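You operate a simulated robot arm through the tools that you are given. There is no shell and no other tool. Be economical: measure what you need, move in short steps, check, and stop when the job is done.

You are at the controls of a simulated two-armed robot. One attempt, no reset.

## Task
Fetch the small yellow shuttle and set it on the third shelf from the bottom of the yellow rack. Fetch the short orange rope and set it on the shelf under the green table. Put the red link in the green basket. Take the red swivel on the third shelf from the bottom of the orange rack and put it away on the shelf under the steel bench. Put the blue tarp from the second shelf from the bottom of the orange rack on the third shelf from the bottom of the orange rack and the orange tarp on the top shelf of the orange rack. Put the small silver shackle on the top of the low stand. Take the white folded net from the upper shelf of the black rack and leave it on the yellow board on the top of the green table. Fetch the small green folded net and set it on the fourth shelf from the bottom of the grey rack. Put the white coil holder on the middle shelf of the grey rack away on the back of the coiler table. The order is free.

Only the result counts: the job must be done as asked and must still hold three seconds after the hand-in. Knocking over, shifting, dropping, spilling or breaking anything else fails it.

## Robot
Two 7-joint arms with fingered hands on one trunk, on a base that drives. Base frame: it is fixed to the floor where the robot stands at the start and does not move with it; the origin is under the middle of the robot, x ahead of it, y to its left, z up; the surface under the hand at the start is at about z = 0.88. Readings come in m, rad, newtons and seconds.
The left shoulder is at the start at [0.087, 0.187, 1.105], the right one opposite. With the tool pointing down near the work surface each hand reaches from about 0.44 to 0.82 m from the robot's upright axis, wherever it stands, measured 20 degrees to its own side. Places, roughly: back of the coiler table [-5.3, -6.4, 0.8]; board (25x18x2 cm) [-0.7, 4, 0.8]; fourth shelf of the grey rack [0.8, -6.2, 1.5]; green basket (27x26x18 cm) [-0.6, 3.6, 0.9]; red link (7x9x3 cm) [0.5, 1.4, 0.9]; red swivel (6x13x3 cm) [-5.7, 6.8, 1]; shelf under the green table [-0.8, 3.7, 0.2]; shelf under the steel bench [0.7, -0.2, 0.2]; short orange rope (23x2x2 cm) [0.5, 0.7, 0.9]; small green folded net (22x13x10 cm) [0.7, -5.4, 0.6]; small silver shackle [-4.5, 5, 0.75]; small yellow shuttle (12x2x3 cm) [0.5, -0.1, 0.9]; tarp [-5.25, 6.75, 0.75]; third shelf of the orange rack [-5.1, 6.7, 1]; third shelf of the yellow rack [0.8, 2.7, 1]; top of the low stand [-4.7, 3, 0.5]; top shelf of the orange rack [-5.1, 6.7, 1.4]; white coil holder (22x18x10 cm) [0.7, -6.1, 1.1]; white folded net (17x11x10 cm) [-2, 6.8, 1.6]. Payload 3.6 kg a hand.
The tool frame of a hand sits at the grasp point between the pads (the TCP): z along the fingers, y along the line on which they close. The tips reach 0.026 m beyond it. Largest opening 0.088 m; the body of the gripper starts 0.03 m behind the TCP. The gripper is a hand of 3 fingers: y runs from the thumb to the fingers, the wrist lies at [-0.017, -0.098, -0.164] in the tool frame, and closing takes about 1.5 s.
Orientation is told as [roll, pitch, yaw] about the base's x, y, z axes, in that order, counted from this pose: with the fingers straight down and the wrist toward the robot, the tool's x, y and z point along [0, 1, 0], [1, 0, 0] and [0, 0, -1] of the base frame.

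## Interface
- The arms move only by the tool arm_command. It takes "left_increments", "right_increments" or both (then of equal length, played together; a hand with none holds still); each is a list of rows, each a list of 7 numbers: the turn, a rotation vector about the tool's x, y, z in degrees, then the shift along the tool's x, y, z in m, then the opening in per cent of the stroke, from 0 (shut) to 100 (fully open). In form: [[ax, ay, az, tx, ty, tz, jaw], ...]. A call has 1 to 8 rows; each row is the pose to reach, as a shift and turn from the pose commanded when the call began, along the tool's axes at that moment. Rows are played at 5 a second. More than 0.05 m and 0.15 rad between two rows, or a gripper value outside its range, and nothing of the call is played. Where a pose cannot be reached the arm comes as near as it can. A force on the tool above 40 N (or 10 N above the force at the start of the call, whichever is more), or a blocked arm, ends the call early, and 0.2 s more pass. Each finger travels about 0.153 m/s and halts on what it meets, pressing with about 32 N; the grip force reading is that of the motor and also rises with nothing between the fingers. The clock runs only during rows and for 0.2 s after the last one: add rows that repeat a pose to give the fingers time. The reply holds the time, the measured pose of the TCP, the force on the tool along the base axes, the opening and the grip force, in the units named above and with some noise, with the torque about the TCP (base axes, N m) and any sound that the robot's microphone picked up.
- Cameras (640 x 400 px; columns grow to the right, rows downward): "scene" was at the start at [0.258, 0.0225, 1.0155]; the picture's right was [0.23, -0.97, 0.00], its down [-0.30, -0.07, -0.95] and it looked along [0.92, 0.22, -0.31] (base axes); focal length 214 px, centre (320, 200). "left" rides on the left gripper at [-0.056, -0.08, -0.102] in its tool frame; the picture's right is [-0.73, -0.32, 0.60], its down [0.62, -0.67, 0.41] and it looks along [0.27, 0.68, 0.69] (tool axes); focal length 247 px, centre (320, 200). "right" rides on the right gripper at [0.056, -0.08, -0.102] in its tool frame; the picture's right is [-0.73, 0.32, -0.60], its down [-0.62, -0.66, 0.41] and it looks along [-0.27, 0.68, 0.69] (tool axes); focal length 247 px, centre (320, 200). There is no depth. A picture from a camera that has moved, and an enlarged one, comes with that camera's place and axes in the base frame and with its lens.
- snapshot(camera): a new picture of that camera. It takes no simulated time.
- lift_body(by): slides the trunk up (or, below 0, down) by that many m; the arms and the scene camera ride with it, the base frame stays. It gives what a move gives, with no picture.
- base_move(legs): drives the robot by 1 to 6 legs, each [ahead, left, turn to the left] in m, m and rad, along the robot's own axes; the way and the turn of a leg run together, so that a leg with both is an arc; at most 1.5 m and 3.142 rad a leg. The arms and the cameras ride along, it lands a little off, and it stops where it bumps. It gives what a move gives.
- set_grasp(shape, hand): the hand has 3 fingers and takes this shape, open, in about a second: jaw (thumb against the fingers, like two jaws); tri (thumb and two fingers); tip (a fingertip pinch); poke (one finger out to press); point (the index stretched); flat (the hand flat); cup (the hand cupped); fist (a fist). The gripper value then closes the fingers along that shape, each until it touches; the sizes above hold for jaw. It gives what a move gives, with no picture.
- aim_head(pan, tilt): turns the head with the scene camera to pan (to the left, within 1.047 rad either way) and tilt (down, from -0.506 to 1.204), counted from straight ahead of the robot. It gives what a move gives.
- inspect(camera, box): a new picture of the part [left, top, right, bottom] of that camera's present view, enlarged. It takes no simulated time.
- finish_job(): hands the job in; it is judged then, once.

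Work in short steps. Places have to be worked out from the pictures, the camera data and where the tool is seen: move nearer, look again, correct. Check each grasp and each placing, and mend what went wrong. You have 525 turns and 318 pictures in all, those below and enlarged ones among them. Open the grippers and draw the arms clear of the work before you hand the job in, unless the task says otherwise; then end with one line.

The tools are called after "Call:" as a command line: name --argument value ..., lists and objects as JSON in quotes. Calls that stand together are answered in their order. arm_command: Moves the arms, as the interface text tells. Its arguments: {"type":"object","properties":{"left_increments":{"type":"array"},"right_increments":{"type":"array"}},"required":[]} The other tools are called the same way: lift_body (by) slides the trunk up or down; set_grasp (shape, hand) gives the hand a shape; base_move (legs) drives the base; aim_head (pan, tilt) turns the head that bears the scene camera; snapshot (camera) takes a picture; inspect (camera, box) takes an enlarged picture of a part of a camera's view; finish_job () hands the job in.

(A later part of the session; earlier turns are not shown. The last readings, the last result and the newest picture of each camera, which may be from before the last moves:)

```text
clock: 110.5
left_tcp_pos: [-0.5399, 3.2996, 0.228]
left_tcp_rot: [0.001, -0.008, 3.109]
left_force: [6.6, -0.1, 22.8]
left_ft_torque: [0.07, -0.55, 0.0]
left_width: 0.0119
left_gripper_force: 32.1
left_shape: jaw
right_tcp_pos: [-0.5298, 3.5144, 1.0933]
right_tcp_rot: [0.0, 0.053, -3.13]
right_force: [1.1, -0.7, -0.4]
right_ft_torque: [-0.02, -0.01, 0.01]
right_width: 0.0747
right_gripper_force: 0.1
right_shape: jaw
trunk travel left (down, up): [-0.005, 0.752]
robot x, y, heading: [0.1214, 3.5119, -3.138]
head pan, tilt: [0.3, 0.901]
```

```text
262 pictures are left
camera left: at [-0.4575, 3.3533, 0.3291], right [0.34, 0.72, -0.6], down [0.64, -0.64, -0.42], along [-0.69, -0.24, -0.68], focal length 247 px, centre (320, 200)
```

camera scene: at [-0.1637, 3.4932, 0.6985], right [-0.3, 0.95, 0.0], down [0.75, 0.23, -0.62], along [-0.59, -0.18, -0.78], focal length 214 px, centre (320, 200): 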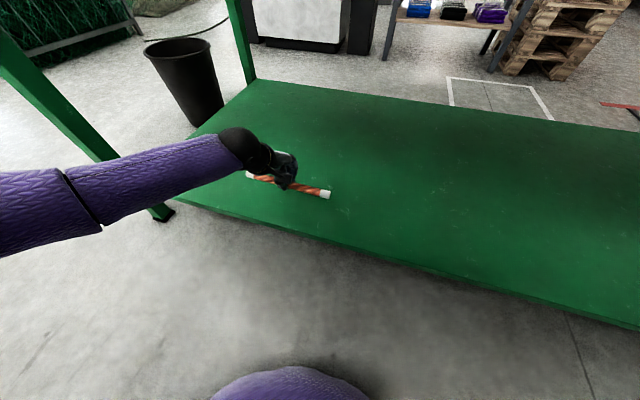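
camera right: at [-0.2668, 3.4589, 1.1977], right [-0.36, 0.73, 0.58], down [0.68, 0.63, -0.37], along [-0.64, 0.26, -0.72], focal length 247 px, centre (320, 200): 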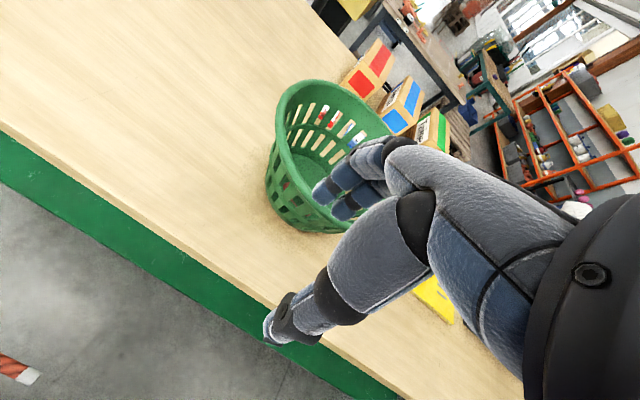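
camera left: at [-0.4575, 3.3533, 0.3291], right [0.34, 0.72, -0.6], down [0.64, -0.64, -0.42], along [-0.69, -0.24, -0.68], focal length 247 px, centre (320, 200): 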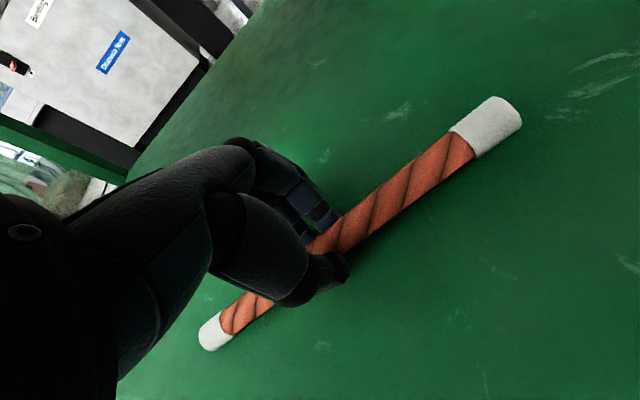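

There's contact (23 N). I'll ease off, open and raise the hand.

Call:
arm_command --left_increments '[[0, 0, 0, 0, 0, -0.004, 0], [0, 0, 0, 0, 0, -0.004, 40], [0, 0, 0, 0, 0, -0.004, 50], [0, 0, 0, 0, 0, -0.03, 50], [0, 0, 0, 0, 0, -0.07, 50], [0, 0, 0, 0, -0.04, -0.09, 50]]'

Call:
snapshot --camera "left"

```text
clock: 111.9
left_tcp_pos: [-0.4949, 3.2994, 0.3119]
left_tcp_rot: [0.001, 0.003, 3.108]
left_force: [-0.7, -0.3, 0.5]
left_ft_torque: [0.0, -0.01, 0.02]
left_width: 0.0439
left_gripper_force: 0.0
left_shape: jaw
right_tcp_pos: [-0.5328, 3.515, 1.0908]
right_tcp_rot: [-0.002, 0.056, -3.13]
right_force: [-0.3, 0.0, 0.3]
right_ft_torque: [0.01, 0.0, 0.0]
right_width: 0.0746
right_gripper_force: 0.0
right_shape: jaw
trunk travel left (down, up): [-0.005, 0.752]
robot x, y, heading: [0.1247, 3.5178, -3.136]
head pan, tilt: [0.3, 0.901]
```

```text
261 pictures are left
camera left: at [-0.4139, 3.353, 0.415], right [0.34, 0.72, -0.6], down [0.65, -0.65, -0.41], along [-0.68, -0.25, -0.69], focal length 247 px, centre (320, 200)
```

left: 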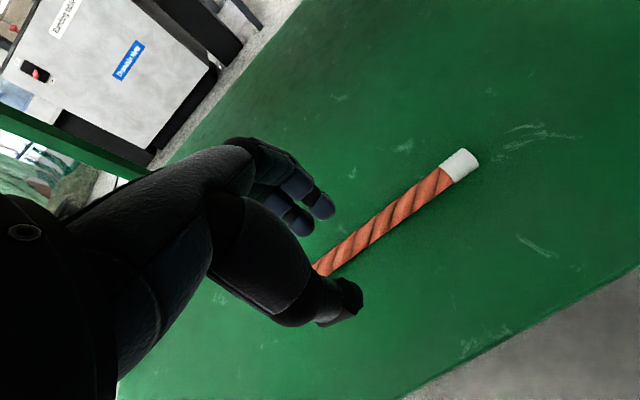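

The rope lies on the shelf. I'll withdraw the hand, back the base off and raise.

Call:
arm_command --left_increments '[[0, 0, 0, 0, -0.05, -0.005, 50], [0, 0, 0, 0, -0.1, -0.005, 50], [0, 0, 0, 0, -0.13, -0.005, 50]]'

Call:
base_move --legs '[[-0.19, 0, 0]]'

Call:
arm_command --left_increments '[[0, 0, 0, 0, 0, -0.05, 50], [0, 0, 0, 0, 0, -0.1, 50], [0, 0, 0, 0, 0, -0.15, 50], [0, 0, 0, 0, 0, -0.2, 50], [0, 0, 0, 0, 0, -0.25, 50], [0, 0, 0, 0, 0, -0.3, 50], [0, 0, 0, 0, 0, -0.35, 50], [0, 0, 0, 0, 0, -0.4, 50]]'

Call:
lift_body --by 0.255

Call:
snapshot --camera "scene"

```text
refused: row 1 steps farther than a row can; nothing moved
```

```text
clock: 113.4
left_tcp_pos: [-0.3062, 3.2982, 0.3119]
left_tcp_rot: [0.0, 0.001, 3.11]
left_force: [-0.5, -0.2, -0.9]
left_ft_torque: [-0.03, -0.04, 0.02]
left_width: 0.0437
left_gripper_force: 0.1
left_shape: jaw
right_tcp_pos: [-0.3435, 3.5136, 1.0909]
right_tcp_rot: [-0.003, 0.056, -3.129]
right_force: [0.0, -0.2, -0.1]
right_ft_torque: [0.01, -0.04, 0.0]
right_width: 0.0745
right_gripper_force: 0.1
right_shape: jaw
trunk travel left (down, up): [-0.005, 0.752]
robot x, y, heading: [0.3138, 3.5146, -3.139]
head pan, tilt: [0.3, 0.901]
```

```text
clock: 115.2
left_tcp_pos: [-0.3095, 3.2983, 0.7095]
left_tcp_rot: [0.002, 0.004, 3.11]
left_force: [-0.2, -0.2, 0.3]
left_ft_torque: [0.01, -0.03, 0.04]
left_width: 0.0438
left_gripper_force: 0.1
left_shape: jaw
right_tcp_pos: [-0.3433, 3.5143, 1.0901]
right_tcp_rot: [-0.002, 0.056, -3.129]
right_force: [0.6, 1.2, 0.1]
right_ft_torque: [-0.03, -0.02, 0.0]
right_width: 0.0744
right_gripper_force: 0.1
right_shape: jaw
trunk travel left (down, up): [-0.005, 0.752]
robot x, y, heading: [0.3101, 3.519, -3.135]
head pan, tilt: [0.3, 0.901]
```

```text
clock: 117.8
left_tcp_pos: [-0.3066, 3.2991, 0.9661]
left_tcp_rot: [0.0, 0.001, 3.111]
left_force: [0.9, -0.2, -1.0]
left_ft_torque: [0.03, 0.02, 0.02]
left_width: 0.0441
left_gripper_force: 0.0
left_shape: jaw
right_tcp_pos: [-0.1467, 3.5137, 1.4779]
right_tcp_rot: [-0.005, -0.242, -3.127]
right_force: [-0.2, 0.2, -0.4]
right_ft_torque: [0.02, -0.01, 0.0]
right_width: 0.0744
right_gripper_force: 0.0
right_shape: jaw
trunk travel left (down, up): [-0.26, 0.497]
robot x, y, heading: [0.3147, 3.516, -3.135]
head pan, tilt: [0.3, 0.901]
```

```text
260 pictures are left
camera scene: at [0.078, 3.4933, 0.9756], right [-0.3, 0.95, 0.0], down [0.75, 0.23, -0.62], along [-0.59, -0.19, -0.78], focal length 214 px, centre (320, 200)
```

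scene: 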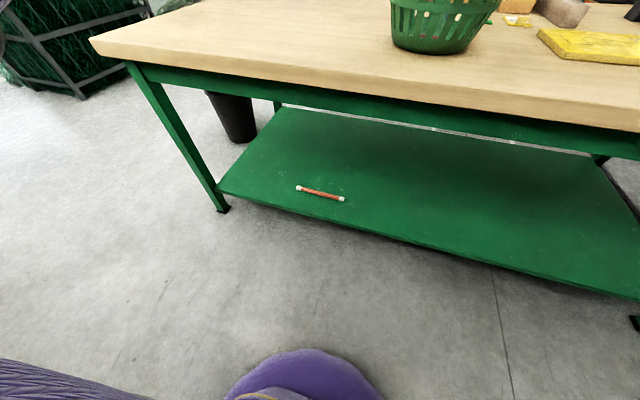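

The rope is done. I'll bring the right hand to a neutral pose before driving to the black rack.

Call:
arm_command --right_increments '[[2, 0, 0, -0.02, 0, 0.04, 85], [4, 0, 0, -0.04, -0.005, 0.08, 85], [6, 0, 0, -0.06, -0.01, 0.12, 85], [8, 0, 0, -0.08, -0.015, 0.16, 85], [10, 0, 0, -0.1, -0.02, 0.2, 85], [12, 0, 0, -0.11, -0.022, 0.24, 85], [14, 0, 0, -0.12, -0.024, 0.28, 85], [14, 0, 0, -0.12, -0.024, 0.3, 85]]'

Call:
arm_command --left_increments '[[0, 0, 0, 0.03, -0.02, -0.03, 50], [0, 0, 0, 0.06, -0.05, -0.06, 50], [0, 0, 0, 0.1, -0.08, -0.09, 50], [0, 0, 0, 0.11, -0.11, -0.12, 50]]'

Call:
aim_head --pan 0 --tilt 0.2

```text
clock: 119.6
left_tcp_pos: [-0.3061, 3.2986, 0.9682]
left_tcp_rot: [0.001, 0.001, 3.11]
left_force: [0.1, -0.2, -0.3]
left_ft_torque: [0.03, 0.0, -0.02]
left_width: 0.0436
left_gripper_force: 0.0
left_shape: jaw
right_tcp_pos: [-0.1475, 3.5198, 1.4679]
right_tcp_rot: [-0.004, -0.204, -3.129]
right_force: [0.0, 0.4, -0.1]
right_ft_torque: [0.01, 0.01, -0.02]
right_width: 0.0747
right_gripper_force: 0.1
right_shape: jaw
right hand out of reach, approached as far as the arm can: row 1, 2, 3, 4, 5, 6, 7, 8
trunk travel left (down, up): [-0.26, 0.497]
robot x, y, heading: [0.3176, 3.5138, -3.137]
head pan, tilt: [0.3, 0.901]
```

```text
refused: row 2 steps farther than a row can; nothing moved
```

```text
clock: 120.7
left_tcp_pos: [-0.306, 3.2988, 0.9667]
left_tcp_rot: [0.0, 0.002, 3.113]
left_force: [1.1, 0.5, 0.2]
left_ft_torque: [0.01, 0.01, 0.01]
left_width: 0.0437
left_gripper_force: 0.0
left_shape: jaw
right_tcp_pos: [-0.1485, 3.519, 1.4681]
right_tcp_rot: [-0.004, -0.204, -3.129]
right_force: [0.4, -0.3, 0.3]
right_ft_torque: [0.02, 0.03, -0.02]
right_width: 0.0746
right_gripper_force: 0.1
right_shape: jaw
trunk travel left (down, up): [-0.26, 0.497]
robot x, y, heading: [0.3138, 3.519, -3.138]
head pan, tilt: [0.0, 0.201]
```

The right arm is stuck near a limit, so I'll try moving outward and downward in smaller steps.

Call:
arm_command --right_increments '[[0, 0, 0, -0.02, 0.03, 0, 85], [0, 0, 0, -0.04, 0.06, 0, 85], [0, 0, 0, -0.06, 0.1, 0, 85], [0, 0, 0, -0.06, 0.1, 0, 85]]'

```text
clock: 121.7
left_tcp_pos: [-0.3059, 3.2981, 0.966]
left_tcp_rot: [-0.001, 0.002, 3.11]
left_force: [0.1, -0.7, -0.7]
left_ft_torque: [0.0, 0.0, -0.02]
left_width: 0.0437
left_gripper_force: 0.2
left_shape: jaw
right_tcp_pos: [-0.2178, 3.5829, 1.4562]
right_tcp_rot: [-0.004, -0.206, -3.129]
right_force: [0.0, 0.4, 0.2]
right_ft_torque: [0.0, 0.0, 0.0]
right_width: 0.0747
right_gripper_force: 0.1
right_shape: jaw
right hand out of reach, approached as far as the arm can: row 1, 2, 3, 4
trunk travel left (down, up): [-0.26, 0.497]
robot x, y, heading: [0.3122, 3.5142, -3.142]
head pan, tilt: [0.0, 0.201]
```

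Call:
arm_command --right_increments '[[0, 0, 0, 0, 0.03, 0.03, 85], [0, 0, 0, 0, 0.06, 0.06, 85], [0, 0, 0, 0, 0.08, 0.1, 85], [0, 0, 0, 0, 0.08, 0.14, 85], [0, 0, 0, 0, 0.08, 0.18, 85], [0, 0, 0, 0, 0.08, 0.22, 85]]'

```text
clock: 123.1
left_tcp_pos: [-0.3062, 3.2993, 0.966]
left_tcp_rot: [-0.001, 0.002, 3.11]
left_force: [-0.3, -0.4, 0.0]
left_ft_torque: [-0.02, -0.05, 0.0]
left_width: 0.0439
left_gripper_force: 0.0
left_shape: jaw
right_tcp_pos: [-0.3426, 3.5799, 1.2583]
right_tcp_rot: [-0.005, -0.204, -3.129]
right_force: [0.3, -0.4, -0.4]
right_ft_torque: [-0.02, -0.03, 0.01]
right_width: 0.0747
right_gripper_force: 0.1
right_shape: jaw
right hand out of reach, approached as far as the arm can: row 2
trunk travel left (down, up): [-0.26, 0.497]
robot x, y, heading: [0.3109, 3.5129, -3.14]
head pan, tilt: [0.0, 0.201]
```

The arm moves freely again. I'll straighten both hands to neutral.

Call:
arm_command --right_increments '[[3, 0, 0, -0.015, -0.02, 0.02, 85], [6, 0, 0, -0.03, -0.03, 0.04, 85], [9, 0, 0, -0.045, -0.03, 0.06, 85], [12, 0, 0, -0.06, -0.03, 0.08, 85]]' --left_increments '[[0, 0, 0, 0.015, -0.015, -0.03, 85], [0, 0, 0, 0.03, -0.03, -0.06, 85], [0, 0, 0, 0.045, -0.045, -0.09, 85], [0, 0, 0, 0.06, -0.06, -0.12, 85]]'

```text
clock: 124.1
left_tcp_pos: [-0.2472, 3.2378, 1.0858]
left_tcp_rot: [0.001, 0.001, 3.111]
left_force: [0.4, 1.4, -0.1]
left_ft_torque: [0.02, 0.01, 0.01]
left_width: 0.0746
left_gripper_force: 0.1
left_shape: jaw
right_tcp_pos: [-0.3295, 3.6412, 1.1762]
right_tcp_rot: [-0.004, 0.005, -3.131]
right_force: [1.3, -0.3, -0.2]
right_ft_torque: [0.01, 0.01, 0.01]
right_width: 0.0746
right_gripper_force: 0.1
right_shape: jaw
trunk travel left (down, up): [-0.26, 0.497]
robot x, y, heading: [0.3144, 3.5138, -3.139]
head pan, tilt: [0.0, 0.201]
```

Next I'll turn north to look at the way to the black rack.

Call:
base_move --legs '[[0, 0, -1.57], [0.3, 0.1, 0]]'

Call:
snapshot --camera "scene"

```text
clock: 130.1
left_tcp_pos: [-0.0614, 4.3805, 1.0851]
left_tcp_rot: [-0.001, 0.001, 1.535]
left_force: [-0.4, 0.5, 0.4]
left_ft_torque: [-0.01, -0.02, 0.03]
left_width: 0.0748
left_gripper_force: 0.1
left_shape: jaw
right_tcp_pos: [0.3428, 4.4581, 1.1749]
right_tcp_rot: [-0.005, 0.004, 1.577]
right_force: [0.0, -0.1, 0.3]
right_ft_torque: [0.02, -0.01, 0.02]
right_width: 0.0747
right_gripper_force: 0.0
right_shape: jaw
trunk travel left (down, up): [-0.26, 0.497]
robot x, y, heading: [0.2158, 3.8167, 1.57]
head pan, tilt: [0.0, 0.201]
```

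```text
259 pictures are left
camera scene: at [0.2153, 4.0747, 1.0372], right [1.0, 0.0, 0.0], down [0.0, -0.2, -0.98], along [0.0, 0.98, -0.2], focal length 214 px, centre (320, 200)
```

scene: 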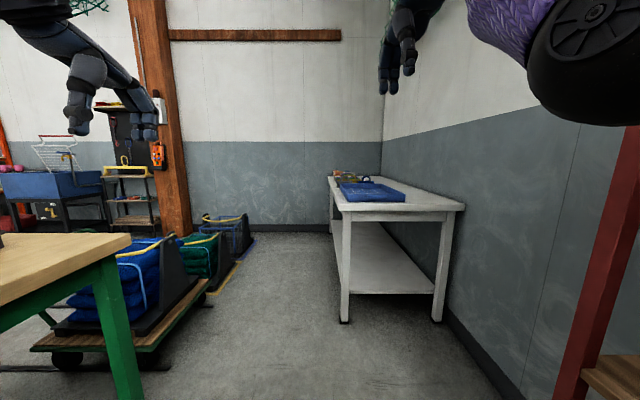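

The cart blocks the north end, so I'll return south around the table and go up its west side.

Call:
base_move --legs '[[-1.0, 0.1, 0], [-0.95, 0, 0], [0, 1.0, 0], [0, 0.85, 0]]'

Call:
aim_head --pan 0.2 --tilt 0.2

Call:
snapshot --camera "scene"

```text
clock: 148.6
left_tcp_pos: [-2.0168, 2.4026, 1.0846]
left_tcp_rot: [0.0, 0.002, 1.57]
left_force: [-0.4, -0.1, 0.3]
left_ft_torque: [-0.02, -0.05, -0.01]
left_width: 0.0747
left_gripper_force: 0.0
left_shape: jaw
right_tcp_pos: [-1.6156, 2.4945, 1.1765]
right_tcp_rot: [-0.006, 0.005, 1.611]
right_force: [-0.6, 0.7, 0.0]
right_ft_torque: [0.01, 0.0, -0.01]
right_width: 0.0746
right_gripper_force: 0.1
right_shape: jaw
trunk travel left (down, up): [-0.26, 0.497]
robot x, y, heading: [-1.7218, 1.8523, 1.607]
head pan, tilt: [0.0, 0.201]
```

```text
clock: 149.4
left_tcp_pos: [-2.0179, 2.4029, 1.085]
left_tcp_rot: [0.0, 0.002, 1.569]
left_force: [-1.1, 0.3, 0.3]
left_ft_torque: [0.04, -0.01, 0.01]
left_width: 0.0745
left_gripper_force: 0.1
left_shape: jaw
right_tcp_pos: [-1.617, 2.4942, 1.1746]
right_tcp_rot: [-0.005, 0.005, 1.612]
right_force: [0.8, 0.0, -0.2]
right_ft_torque: [-0.04, -0.02, 0.02]
right_width: 0.0748
right_gripper_force: 0.2
right_shape: jaw
trunk travel left (down, up): [-0.26, 0.497]
robot x, y, heading: [-1.7237, 1.8488, 1.605]
head pan, tilt: [0.201, 0.201]
```

```text
258 pictures are left
camera scene: at [-1.7482, 2.1046, 1.0374], right [0.97, 0.23, 0.0], down [0.05, -0.19, -0.98], along [-0.23, 0.95, -0.2], focal length 214 px, centre (320, 200)
```

scene: 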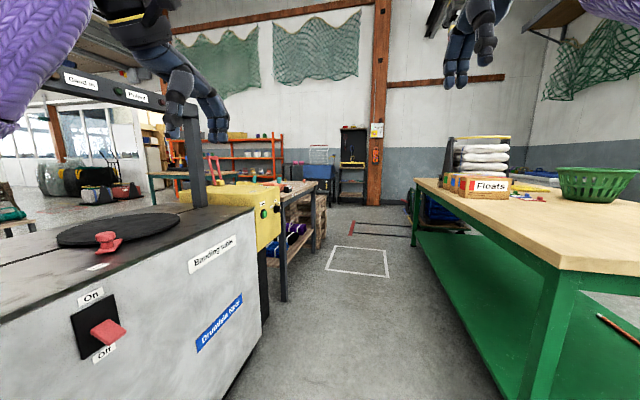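

The corridor is about 1.1 m wide, centred near x≈-1.77. I'll drive north through it.

Call:
base_move --legs '[[0, 0.04, -0.035], [1.5, 0, 0], [1.3, 0, 0]]'

Call:
aim_head --pan 0.5 --tilt 0.1

Call:
snapshot --camera "scene"

```text
clock: 163.4
left_tcp_pos: [-2.0295, 5.2151, 1.0859]
left_tcp_rot: [-0.001, 0.002, 1.527]
left_force: [0.2, -0.6, 0.0]
left_ft_torque: [-0.04, 0.0, 0.01]
left_width: 0.0746
left_gripper_force: 0.1
left_shape: jaw
right_tcp_pos: [-1.6237, 5.2876, 1.1752]
right_tcp_rot: [-0.004, 0.004, 1.567]
right_force: [0.4, 0.3, -0.1]
right_ft_torque: [0.01, -0.04, -0.01]
right_width: 0.0745
right_gripper_force: 0.1
right_shape: jaw
trunk travel left (down, up): [-0.26, 0.497]
robot x, y, heading: [-1.7584, 4.6489, 1.558]
head pan, tilt: [0.201, 0.201]
```

```text
clock: 164.2
left_tcp_pos: [-2.0288, 5.2124, 1.084]
left_tcp_rot: [0.0, 0.002, 1.526]
left_force: [0.0, 0.2, 0.2]
left_ft_torque: [0.0, -0.02, 0.01]
left_width: 0.0749
left_gripper_force: 0.1
left_shape: jaw
right_tcp_pos: [-1.6249, 5.288, 1.1754]
right_tcp_rot: [-0.004, 0.005, 1.566]
right_force: [0.2, -0.4, -0.3]
right_ft_torque: [0.04, 0.03, 0.03]
right_width: 0.0748
right_gripper_force: 0.0
right_shape: jaw
trunk travel left (down, up): [-0.26, 0.497]
robot x, y, heading: [-1.7586, 4.6449, 1.558]
head pan, tilt: [0.499, 0.099]
```

```text
257 pictures are left
camera scene: at [-1.799, 4.8936, 1.0468], right [0.88, 0.47, 0.0], down [0.05, -0.09, -0.99], along [-0.47, 0.88, -0.1], focal length 214 px, centre (320, 200)
```

scene: 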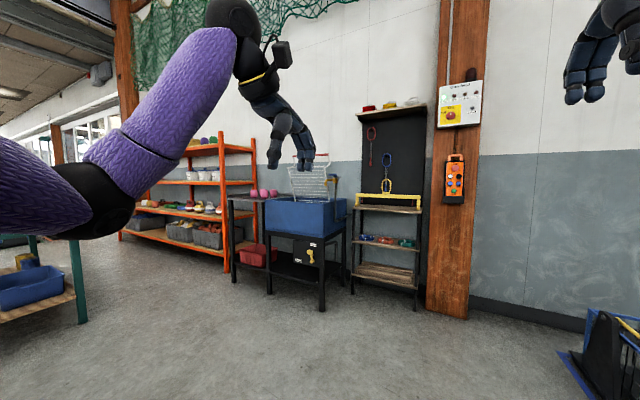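

The orange rack spans x≈-3.85 to -6.4 with its front at y≈6.5. I'll go forward, turn west and drive along it.

Call:
base_move --legs '[[1.05, 0, 0], [0, 0, 1.585], [1.2, 0, 0]]'

Call:
aim_head --pan -0.3 --tilt 0.2

Call:
snapshot --camera "scene"

```text
clock: 179.3
left_tcp_pos: [-3.5137, 5.428, 1.085]
left_tcp_rot: [-0.001, 0.002, 3.119]
left_force: [0.0, 0.3, 1.1]
left_ft_torque: [-0.01, 0.0, 0.0]
left_width: 0.0747
left_gripper_force: 0.0
left_shape: jaw
right_tcp_pos: [-3.5982, 5.8296, 1.1755]
right_tcp_rot: [-0.004, 0.005, -3.123]
right_force: [1.1, 0.3, -0.1]
right_ft_torque: [-0.01, -0.02, -0.01]
right_width: 0.0748
right_gripper_force: 0.0
right_shape: jaw
trunk travel left (down, up): [-0.26, 0.497]
robot x, y, heading: [-2.9533, 5.7128, -3.129]
head pan, tilt: [0.499, 0.099]
```

```text
clock: 180.4
left_tcp_pos: [-3.5136, 5.4275, 1.0857]
left_tcp_rot: [-0.001, 0.0, 3.118]
left_force: [-0.1, -0.6, 0.3]
left_ft_torque: [0.01, -0.04, 0.01]
left_width: 0.0743
left_gripper_force: 0.0
left_shape: jaw
right_tcp_pos: [-3.5966, 5.8297, 1.1752]
right_tcp_rot: [-0.004, 0.005, -3.122]
right_force: [-0.4, 0.1, 0.3]
right_ft_torque: [0.02, 0.01, -0.01]
right_width: 0.0749
right_gripper_force: 0.1
right_shape: jaw
trunk travel left (down, up): [-0.26, 0.497]
robot x, y, heading: [-2.9528, 5.7083, -3.138]
head pan, tilt: [-0.3, 0.201]
```

```text
256 pictures are left
camera scene: at [-3.206, 5.7359, 1.0374], right [0.28, 0.96, 0.0], down [0.19, -0.06, -0.98], along [-0.94, 0.28, -0.2], focal length 214 px, centre (320, 200)
```

scene: 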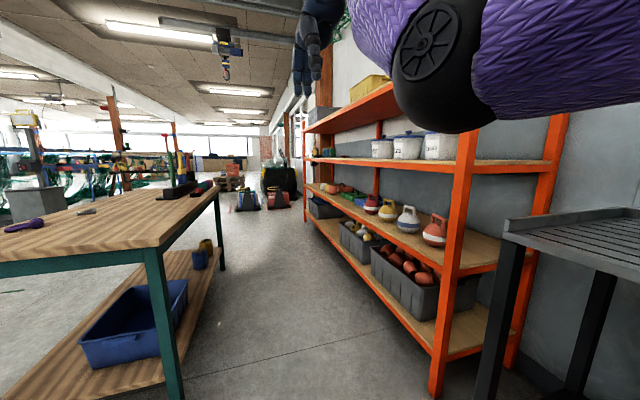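

The tarps are further along the second shelf. I'll drive further west and look at the rack.

Call:
base_move --legs '[[1.3, -0.12, 0]]'

Call:
aim_head --pan -0.8 --tilt 0.25

Call:
snapshot --camera "scene"

```text
clock: 186.9
left_tcp_pos: [-4.8172, 5.5379, 1.0851]
left_tcp_rot: [0.0, 0.001, 3.114]
left_force: [-0.1, 0.0, 0.2]
left_ft_torque: [-0.04, -0.01, 0.01]
left_width: 0.0746
left_gripper_force: 0.2
left_shape: jaw
right_tcp_pos: [-4.8995, 5.9417, 1.176]
right_tcp_rot: [-0.003, 0.005, -3.127]
right_force: [-0.2, 0.2, 1.4]
right_ft_torque: [-0.04, 0.02, -0.03]
right_width: 0.0743
right_gripper_force: 0.0
right_shape: jaw
trunk travel left (down, up): [-0.26, 0.497]
robot x, y, heading: [-4.2527, 5.8198, -3.138]
head pan, tilt: [-0.3, 0.201]
```

```text
clock: 187.9
left_tcp_pos: [-4.8162, 5.5373, 1.0849]
left_tcp_rot: [0.0, 0.002, 3.114]
left_force: [0.3, -0.2, 0.6]
left_ft_torque: [0.0, -0.03, 0.01]
left_width: 0.0745
left_gripper_force: 0.0
left_shape: jaw
right_tcp_pos: [-4.8989, 5.9408, 1.1761]
right_tcp_rot: [-0.004, 0.005, -3.124]
right_force: [0.0, -0.6, 0.0]
right_ft_torque: [-0.02, -0.03, -0.01]
right_width: 0.0748
right_gripper_force: 0.1
right_shape: jaw
trunk travel left (down, up): [-0.26, 0.497]
robot x, y, heading: [-4.2572, 5.8185, -3.134]
head pan, tilt: [-0.799, 0.25]
```

```text
255 pictures are left
camera scene: at [-4.4852, 5.8842, 1.0329], right [0.71, 0.7, 0.0], down [0.17, -0.18, -0.97], along [-0.68, 0.69, -0.25], focal length 214 px, centre (320, 200)
```

scene: 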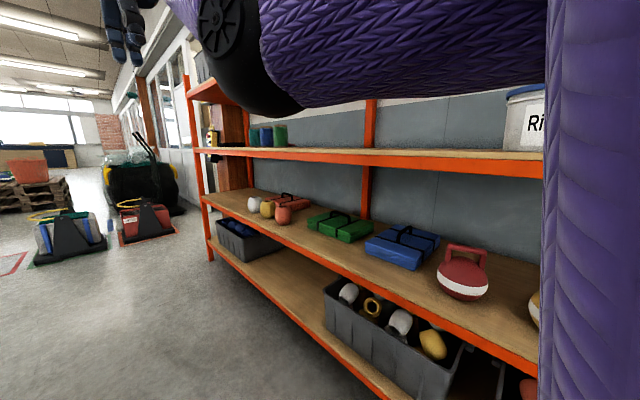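

I'll pull both hands in so that I can turn north in the aisle.

Call:
arm_command --right_increments '[[0, 0, 0, 0, -0.04, 0, 85], [0, 0, 0, 0, -0.08, 0, 85], [0, 0, 0, 0, -0.12, 0, 85], [0, 0, 0, 0, -0.16, 0, 85]]' --left_increments '[[0, 0, 0, 0, -0.03, 0, 85], [0, 0, 0, 0, -0.06, 0, 85], [0, 0, 0, 0, -0.09, 0, 85], [0, 0, 0, 0, -0.1, 0, 85]]'

Call:
base_move --legs '[[0.75, 0.06, 0], [0, 0, -1.57]]'

Call:
aim_head --pan 0 --tilt 0.4

Call:
snapshot --camera "scene"

```text
clock: 188.9
left_tcp_pos: [-4.716, 5.5356, 1.0861]
left_tcp_rot: [0.0, 0.002, 3.117]
left_force: [0.0, -0.1, -0.3]
left_ft_torque: [0.0, 0.02, -0.02]
left_width: 0.075
left_gripper_force: 0.1
left_shape: jaw
right_tcp_pos: [-4.8841, 5.9423, 1.1729]
right_tcp_rot: [-0.004, 0.005, -3.125]
right_force: [-0.5, -0.2, 0.2]
right_ft_torque: [-0.02, 0.01, 0.0]
right_width: 0.0746
right_gripper_force: 0.0
right_shape: jaw
right hand out of reach, approached as far as the arm can: row 1, 2, 3, 4
trunk travel left (down, up): [-0.26, 0.497]
robot x, y, heading: [-4.254, 5.8173, -3.135]
head pan, tilt: [-0.799, 0.25]
```

```text
clock: 192.1
left_tcp_pos: [-5.3074, 5.4842, 1.0884]
left_tcp_rot: [0.014, 0.006, 3.14]
left_force: [-0.1, -0.4, -0.6]
left_ft_torque: [0.02, 0.03, 0.02]
left_width: 0.0748
left_gripper_force: 0.0
left_shape: jaw
right_tcp_pos: [-5.4795, 5.895, 1.1768]
right_tcp_rot: [0.006, -0.003, -3.117]
right_force: [0.4, 0.3, -0.3]
right_ft_torque: [0.0, 0.01, -0.01]
right_width: 0.0747
right_gripper_force: 0.0
right_shape: jaw
trunk travel left (down, up): [-0.26, 0.497]
robot x, y, heading: [-4.8604, 5.7634, -3.123]
head pan, tilt: [-0.799, 0.25]
stopped in leg 1: the robot was blocked; the commanded pose is now the measured one
```

```text
clock: 193.2
left_tcp_pos: [-5.3069, 5.4826, 1.0898]
left_tcp_rot: [0.015, 0.005, 3.134]
left_force: [0.1, -0.1, 0.4]
left_ft_torque: [-0.02, 0.01, -0.04]
left_width: 0.0746
left_gripper_force: 0.1
left_shape: jaw
right_tcp_pos: [-5.4773, 5.8951, 1.1782]
right_tcp_rot: [0.006, -0.004, -3.119]
right_force: [0.2, -0.2, -0.1]
right_ft_torque: [-0.02, 0.02, -0.03]
right_width: 0.0751
right_gripper_force: 0.1
right_shape: jaw
trunk travel left (down, up): [-0.26, 0.497]
robot x, y, heading: [-4.858, 5.7643, -3.128]
head pan, tilt: [0.0, 0.4]
```

```text
254 pictures are left
camera scene: at [-5.1057, 5.7712, 1.022], right [-0.01, 1.0, -0.01], down [0.38, 0.0, -0.93], along [-0.93, -0.02, -0.38], focal length 214 px, centre (320, 200)
```

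scene: 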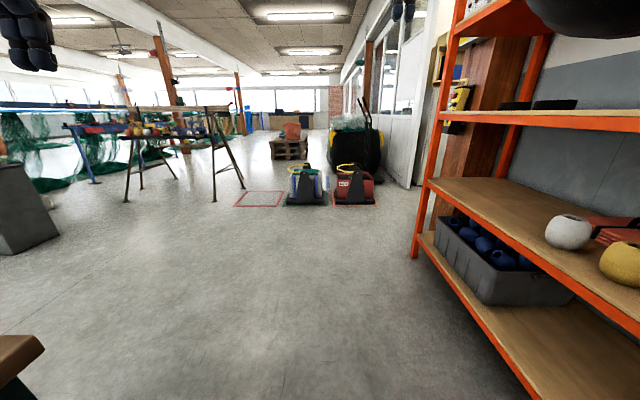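

The robot was blocked. I'll look left at the bench and right at the rack to see what it touched.

Call:
aim_head --pan 1.0 --tilt 0.6

Call:
snapshot --camera "scene"

Call:
aim_head --pan -1.0 --tilt 0.4

Call:
snapshot --camera "scene"

```text
clock: 194.5
left_tcp_pos: [-5.3067, 5.4856, 1.089]
left_tcp_rot: [0.014, 0.005, 3.134]
left_force: [-0.1, 0.5, 0.6]
left_ft_torque: [0.02, -0.01, 0.04]
left_width: 0.0748
left_gripper_force: 0.0
left_shape: jaw
right_tcp_pos: [-5.4773, 5.8945, 1.1784]
right_tcp_rot: [0.007, -0.006, -3.119]
right_force: [-0.6, -0.4, 0.6]
right_ft_torque: [0.02, 0.02, -0.02]
right_width: 0.0747
right_gripper_force: 0.0
right_shape: jaw
trunk travel left (down, up): [-0.26, 0.497]
robot x, y, heading: [-4.8608, 5.7676, -3.127]
head pan, tilt: [1.0, 0.6]
```

```text
253 pictures are left
camera scene: at [-5.0599, 5.6974, 1.004], right [-0.85, 0.53, 0.0], down [0.29, 0.47, -0.83], along [-0.44, -0.71, -0.55], focal length 214 px, centre (320, 200)
```

scene: 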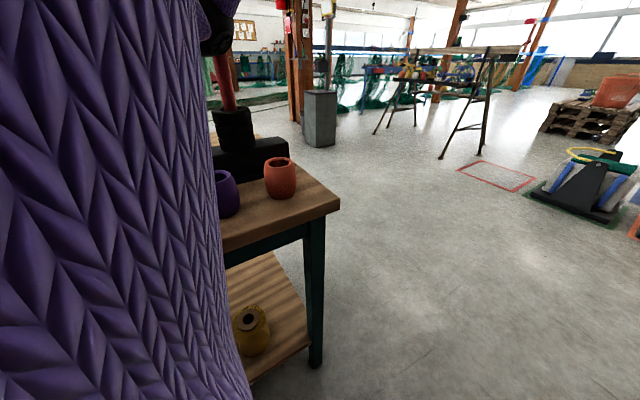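

```text
clock: 196.4
left_tcp_pos: [-5.3065, 5.4832, 1.0896]
left_tcp_rot: [0.013, 0.006, 3.135]
left_force: [0.2, -0.3, 0.2]
left_ft_torque: [0.01, -0.02, 0.04]
left_width: 0.0747
left_gripper_force: 0.0
left_shape: jaw
right_tcp_pos: [-5.4779, 5.8957, 1.1792]
right_tcp_rot: [0.007, -0.006, -3.118]
right_force: [0.0, 0.8, -0.6]
right_ft_torque: [0.02, 0.04, -0.01]
right_width: 0.0746
right_gripper_force: 0.1
right_shape: jaw
trunk travel left (down, up): [-0.26, 0.497]
robot x, y, heading: [-4.8587, 5.763, -3.128]
head pan, tilt: [-1.0, 0.4]
```

```text
252 pictures are left
camera scene: at [-5.0644, 5.8498, 1.0206], right [0.83, 0.55, -0.02], down [0.2, -0.33, -0.92], along [-0.51, 0.76, -0.39], focal length 214 px, centre (320, 200)
```

scene: 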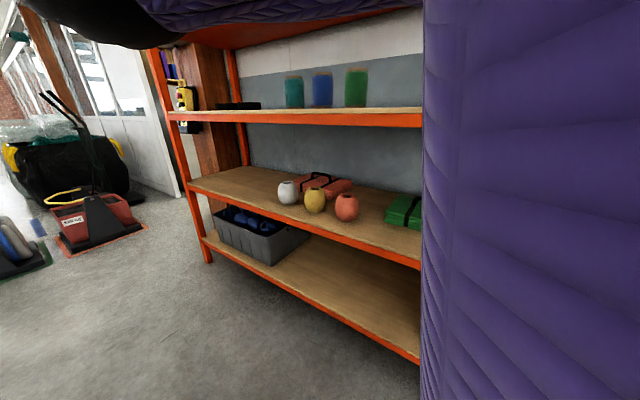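

The left arm likely touched the tool post on the bench. I'll move away from it and re-check the bench.

Call:
base_move --legs '[[0, -0.1, 0]]'

Call:
aim_head --pan 1.0 --tilt 0.3

Call:
snapshot --camera "scene"

Call:
snapshot --camera "left"

```text
clock: 197.6
left_tcp_pos: [-5.3194, 5.574, 1.0793]
left_tcp_rot: [0.005, 0.017, 3.135]
left_force: [-0.1, 0.2, 0.6]
left_ft_torque: [-0.02, -0.03, -0.04]
left_width: 0.0747
left_gripper_force: 0.1
left_shape: jaw
right_tcp_pos: [-5.4915, 5.9857, 1.1721]
right_tcp_rot: [-0.002, 0.007, -3.12]
right_force: [0.4, -0.2, 0.1]
right_ft_torque: [-0.05, -0.01, -0.01]
right_width: 0.0745
right_gripper_force: 0.1
right_shape: jaw
trunk travel left (down, up): [-0.26, 0.497]
robot x, y, heading: [-4.8629, 5.8635, -3.13]
head pan, tilt: [-1.0, 0.4]
```

```text
clock: 199.5
left_tcp_pos: [-5.3196, 5.5734, 1.0794]
left_tcp_rot: [0.003, 0.017, 3.134]
left_force: [-0.3, 0.4, 0.9]
left_ft_torque: [0.02, -0.02, -0.01]
left_width: 0.0748
left_gripper_force: 0.1
left_shape: jaw
right_tcp_pos: [-5.4914, 5.9832, 1.1713]
right_tcp_rot: [-0.004, 0.006, -3.119]
right_force: [0.0, 0.1, -0.9]
right_ft_torque: [-0.03, -0.02, -0.02]
right_width: 0.0745
right_gripper_force: 0.2
right_shape: jaw
trunk travel left (down, up): [-0.26, 0.497]
robot x, y, heading: [-4.8613, 5.8634, -3.124]
head pan, tilt: [1.0, 0.3]
```

```text
251 pictures are left
camera scene: at [-5.0746, 5.7834, 1.0281], right [-0.85, 0.53, 0.0], down [0.16, 0.25, -0.96], along [-0.5, -0.81, -0.3], focal length 214 px, centre (320, 200)
```

scene: 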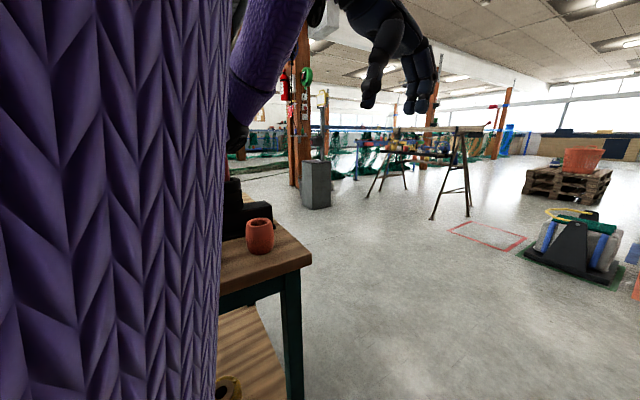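

```text
250 pictures are left
camera left: at [-5.2416, 5.6302, 1.1845], right [0.33, 0.73, -0.59], down [0.67, -0.63, -0.4], along [-0.67, -0.26, -0.7], focal length 247 px, centre (320, 200)
```

left: 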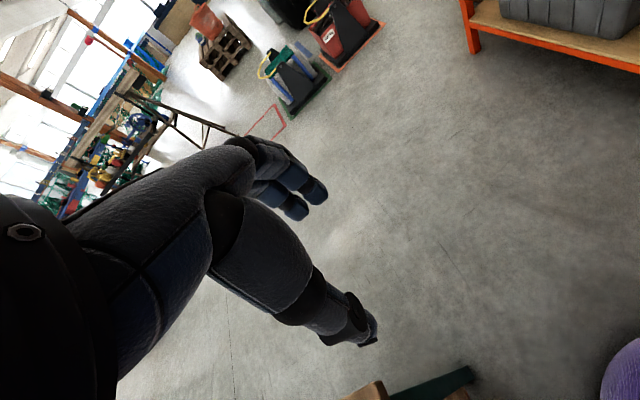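

I'll lower and retract the right hand before turning to the rack.

Call:
arm_command --right_increments '[[0, 0, 0, 0, 0, 0.04, 85], [0, 0, 0, 0, 0, 0.08, 85], [0, 0, 0, 0, -0.03, 0.1, 85], [0, 0, 0, 0, -0.06, 0.1, 85], [0, 0, 0, 0, -0.1, 0.1, 85], [0, 0, 0, 0, -0.14, 0.1, 85]]'

```text
clock: 200.9
left_tcp_pos: [-5.3198, 5.5741, 1.0801]
left_tcp_rot: [0.002, 0.016, 3.133]
left_force: [0.1, -0.3, 0.1]
left_ft_torque: [-0.03, 0.0, -0.01]
left_width: 0.0747
left_gripper_force: 0.0
left_shape: jaw
right_tcp_pos: [-5.4155, 5.9844, 1.0017]
right_tcp_rot: [-0.003, 0.001, -3.119]
right_force: [0.9, -0.2, 0.5]
right_ft_torque: [0.0, -0.02, -0.02]
right_width: 0.0747
right_gripper_force: 0.0
right_shape: jaw
right hand out of reach, approached as far as the arm can: row 3, 4, 5, 6
trunk travel left (down, up): [-0.26, 0.497]
robot x, y, heading: [-4.8639, 5.8634, -3.126]
head pan, tilt: [1.0, 0.3]
```

I'll turn to face north, slightly further from the rack.

Call:
base_move --legs '[[0, 0.05, -0.8], [0, 0, -0.77]]'

Call:
aim_head --pan 0 --tilt 0.3

Call:
snapshot --camera "scene"

```text
clock: 204.7
left_tcp_pos: [-5.2926, 6.1653, 1.0825]
left_tcp_rot: [0.004, 0.015, 1.87]
left_force: [0.1, 0.3, 0.0]
left_ft_torque: [-0.01, 0.01, -0.04]
left_width: 0.0746
left_gripper_force: 0.0
left_shape: jaw
right_tcp_pos: [-4.9363, 6.3739, 1.008]
right_tcp_rot: [0.001, -0.004, 1.919]
right_force: [10.6, -24.7, 8.4]
right_ft_torque: [0.72, 0.18, -0.4]
right_width: 0.0706
right_gripper_force: 0.1
right_shape: jaw
trunk travel left (down, up): [-0.26, 0.497]
robot x, y, heading: [-4.8782, 5.816, 1.889]
head pan, tilt: [1.0, 0.3]
stopped in leg 2: the force on the tool passed its limit at 47 N (the readings are from after the stop); the commanded pose is now the measured one
```

```text
clock: 206.0
left_tcp_pos: [-5.2929, 6.164, 1.0825]
left_tcp_rot: [0.003, 0.014, 1.869]
left_force: [-0.9, -0.8, 0.0]
left_ft_torque: [0.01, -0.03, 0.01]
left_width: 0.0745
left_gripper_force: 0.1
left_shape: jaw
right_tcp_pos: [-4.9366, 6.3743, 1.0079]
right_tcp_rot: [0.0, -0.007, 1.918]
right_force: [12.0, -31.5, 13.7]
right_ft_torque: [1.12, 0.22, -0.43]
right_width: 0.0707
right_gripper_force: 0.0
right_shape: jaw
trunk travel left (down, up): [-0.26, 0.497]
robot x, y, heading: [-4.8806, 5.8219, 1.894]
head pan, tilt: [0.0, 0.3]
```

```text
249 pictures are left
camera scene: at [-4.959, 6.0597, 1.0295], right [0.95, 0.32, 0.0], down [0.09, -0.28, -0.96], along [-0.3, 0.91, -0.29], focal length 214 px, centre (320, 200)
```

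scene: 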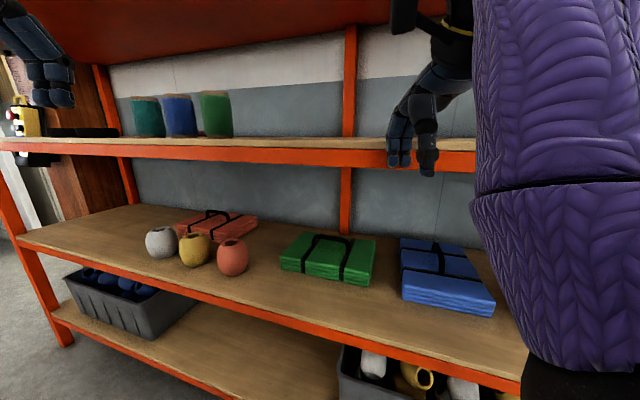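

The fingers are pressing on the shelf edge. I'll back off a little straight away.

Call:
base_move --legs '[[-0.12, 0, 0]]'

Call:
snapshot --camera "scene"

```text
clock: 207.2
left_tcp_pos: [-5.2556, 6.0529, 1.0808]
left_tcp_rot: [0.001, 0.015, 1.872]
left_force: [-0.1, -1.0, 0.8]
left_ft_torque: [0.01, 0.01, -0.05]
left_width: 0.0747
left_gripper_force: 0.1
left_shape: jaw
right_tcp_pos: [-4.9013, 6.2618, 1.006]
right_tcp_rot: [0.004, -0.001, 1.921]
right_force: [0.3, 0.0, -0.8]
right_ft_torque: [0.06, -0.01, 0.0]
right_width: 0.0747
right_gripper_force: 0.1
right_shape: jaw
trunk travel left (down, up): [-0.26, 0.497]
robot x, y, heading: [-4.8421, 5.707, 1.895]
head pan, tilt: [0.0, 0.3]
```

```text
248 pictures are left
camera scene: at [-4.922, 5.9477, 1.0285], right [0.95, 0.32, 0.0], down [0.09, -0.28, -0.96], along [-0.3, 0.91, -0.29], focal length 214 px, centre (320, 200)
```

scene: 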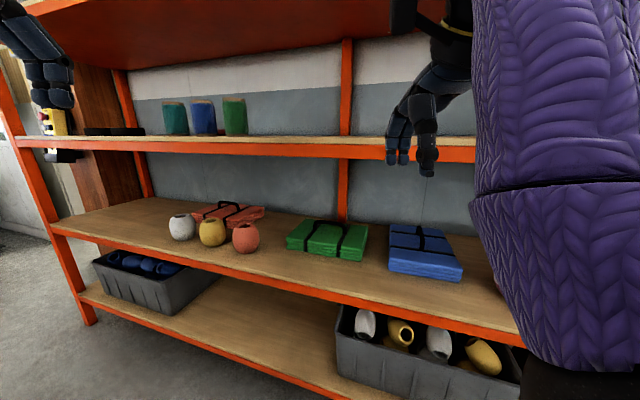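

The rack and items are in place. I'll zoom in on the tarps for graspable features.

Call:
inspect --camera "scene" --box '[270, 190, 480, 300]'

Call:
inspect --camera "scene" --box '[150, 180, 290, 265]'

Call:
inspect --camera "scene" --box '[20, 80, 270, 180]'

```text
3.05 times, centred on (375, 245) of scene
camera zoom: at [-4.922, 5.9477, 1.0285], right [0.95, 0.32, 0.0], down [0.09, -0.28, -0.96], along [-0.3, 0.91, -0.29], focal length 654 px, centre (152, 63)
```

zoom: 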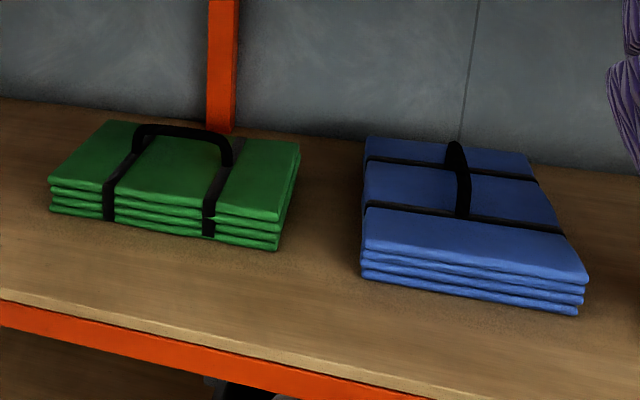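

```text
4.57 times, centred on (220, 222) of scene
camera zoom: at [-4.922, 5.9477, 1.0285], right [0.95, 0.32, 0.0], down [0.09, -0.28, -0.96], along [-0.3, 0.91, -0.29], focal length 980 px, centre (777, 97)
```

zoom: 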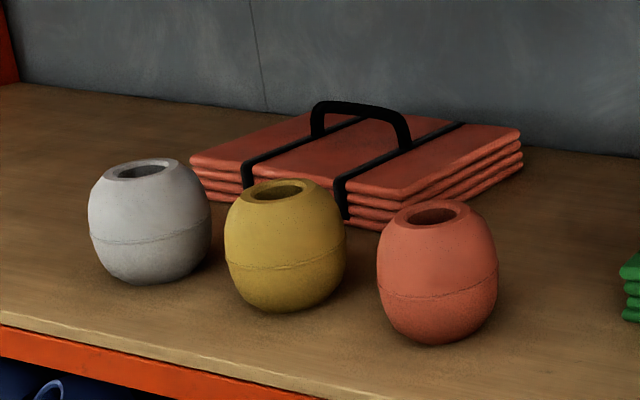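

```text
2.56 times, centred on (145, 130) of scene
camera zoom: at [-4.922, 5.9477, 1.0285], right [0.95, 0.32, 0.0], down [0.09, -0.28, -0.96], along [-0.3, 0.91, -0.29], focal length 549 px, centre (768, 379)
```

zoom: 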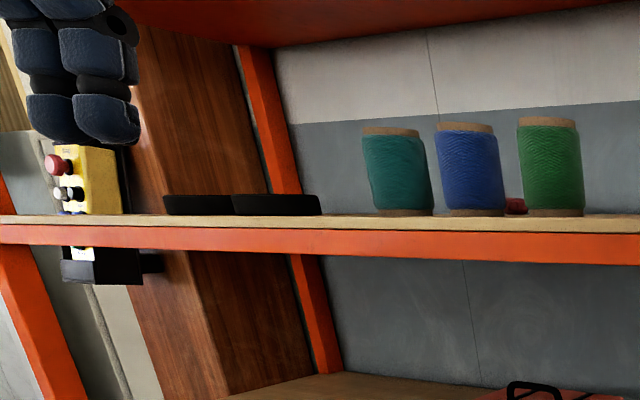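

Each tarp has an arch handle, and the blue one's bar runs front-to-back at about (-4.81, 6.67). I'll face north, lower the trunk and rotate the right hand.

Call:
base_move --legs '[[0, 0.02, -0.324]]'

Call:
lift_body --by -0.18

Call:
arm_command --right_increments '[[0, 0, -8, 0, 0, 0, 85], [0, 0, -16, 0, 0, 0, 85], [0, 0, -24, 0, 0, 0, 85], [0, 0, -32, 0, 0, 0, 85], [0, 0, -40, 0, 0, 0, 85], [0, 0, -48, 0, 0, 0, 85], [0, 0, -56, 0, 0, 0, 85], [0, 0, -64, 0, 0, 0, 85]]'

```text
clock: 208.7
left_tcp_pos: [-5.1424, 6.1636, 1.0806]
left_tcp_rot: [0.004, 0.018, 1.544]
left_force: [0.3, 0.2, 0.6]
left_ft_torque: [0.01, -0.01, 0.01]
left_width: 0.0744
left_gripper_force: 0.1
left_shape: jaw
right_tcp_pos: [-4.7384, 6.2501, 1.0043]
right_tcp_rot: [0.001, 0.0, 1.594]
right_force: [0.1, -0.2, 0.0]
right_ft_torque: [-0.03, 0.03, 0.01]
right_width: 0.0745
right_gripper_force: 0.1
right_shape: jaw
trunk travel left (down, up): [-0.26, 0.497]
robot x, y, heading: [-4.8603, 5.6993, 1.565]
head pan, tilt: [0.0, 0.3]
```

```text
clock: 210.7
left_tcp_pos: [-5.1436, 6.1629, 0.9014]
left_tcp_rot: [0.002, 0.016, 1.544]
left_force: [0.1, 0.1, -0.4]
left_ft_torque: [-0.05, -0.01, 0.01]
left_width: 0.0746
left_gripper_force: 0.0
left_shape: jaw
right_tcp_pos: [-4.7382, 6.2927, 0.7259]
right_tcp_rot: [0.006, 0.209, 1.595]
right_force: [0.0, -0.6, 0.6]
right_ft_torque: [0.01, 0.0, -0.01]
right_width: 0.0745
right_gripper_force: 0.0
right_shape: jaw
trunk travel left (down, up): [-0.08, 0.677]
robot x, y, heading: [-4.8604, 5.6997, 1.568]
head pan, tilt: [0.0, 0.3]
```

```text
clock: 212.5
left_tcp_pos: [-5.1423, 6.1639, 0.8998]
left_tcp_rot: [0.002, 0.018, 1.543]
left_force: [0.6, -0.3, 0.1]
left_ft_torque: [0.02, 0.0, 0.02]
left_width: 0.0749
left_gripper_force: 0.1
left_shape: jaw
right_tcp_pos: [-4.7381, 6.2932, 0.7242]
right_tcp_rot: [0.193, 0.085, 2.72]
right_force: [-0.2, -1.1, 0.6]
right_ft_torque: [-0.01, 0.01, 0.02]
right_width: 0.0746
right_gripper_force: 0.0
right_shape: jaw
right hand out of reach, approached as far as the arm can: row 1, 2, 3, 4
trunk travel left (down, up): [-0.08, 0.677]
robot x, y, heading: [-4.8613, 5.7, 1.567]
head pan, tilt: [0.0, 0.3]
```

I'll rotate the right hand to the target orientation: fingers 45° forward-down, closing sideways.

Call:
arm_command --right_increments '[[-1.6, -7, -3, 0, 0, 0, 85], [-3.2, -14, -6, 0, 0, 0, 85], [-4.8, -21, -8.9, 0, 0, 0, 85], [-6.5, -28, -11.9, 0, 0, 0, 85], [-8.1, -35, -14.9, 0, 0, 0, 85], [-9.7, -42, -17.9, 0, 0, 0, 85], [-11.3, -49, -20.9, 0, 0, 0, 85], [-12.9, -55.9, -23.8, 0, 0, 0, 85]]'

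Call:
snapshot --camera "scene"

Call:
snapshot --camera "right"

```text
clock: 214.3
left_tcp_pos: [-5.1433, 6.1637, 0.8997]
left_tcp_rot: [0.003, 0.017, 1.543]
left_force: [0.2, -0.1, 0.1]
left_ft_torque: [-0.01, 0.01, 0.0]
left_width: 0.0748
left_gripper_force: 0.0
left_shape: jaw
right_tcp_pos: [-4.7394, 6.2936, 0.7247]
right_tcp_rot: [-0.785, -0.006, -3.117]
right_force: [-1.0, 0.8, -0.6]
right_ft_torque: [0.02, 0.01, -0.02]
right_width: 0.0744
right_gripper_force: 0.1
right_shape: jaw
trunk travel left (down, up): [-0.08, 0.677]
robot x, y, heading: [-4.8582, 5.7007, 1.571]
head pan, tilt: [0.0, 0.3]
```

```text
244 pictures are left
camera scene: at [-4.8594, 5.9957, 0.8309], right [1.0, 0.0, 0.0], down [0.0, -0.3, -0.96], along [0.0, 0.96, -0.3], focal length 214 px, centre (320, 200)
```

scene: 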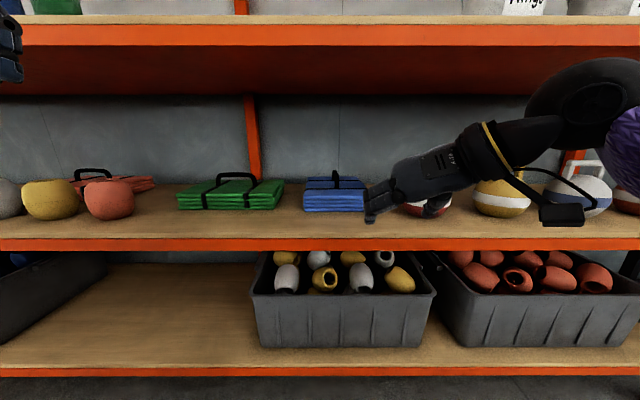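

```text
243 pictures are left
camera right: at [-4.655, 6.1842, 0.7572], right [-0.31, 0.09, 0.95], down [0.65, 0.75, 0.14], along [-0.69, 0.66, -0.29], focal length 247 px, centre (320, 200)
```

right: 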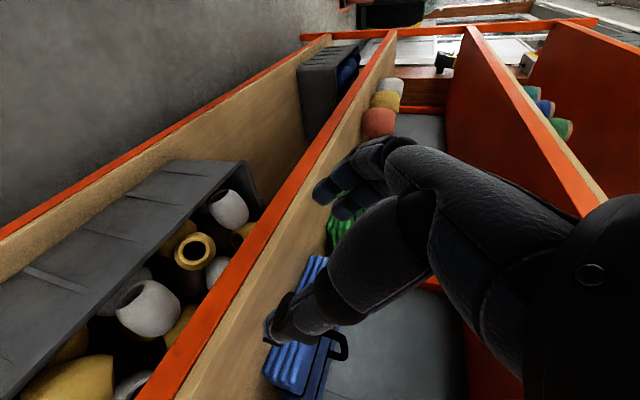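

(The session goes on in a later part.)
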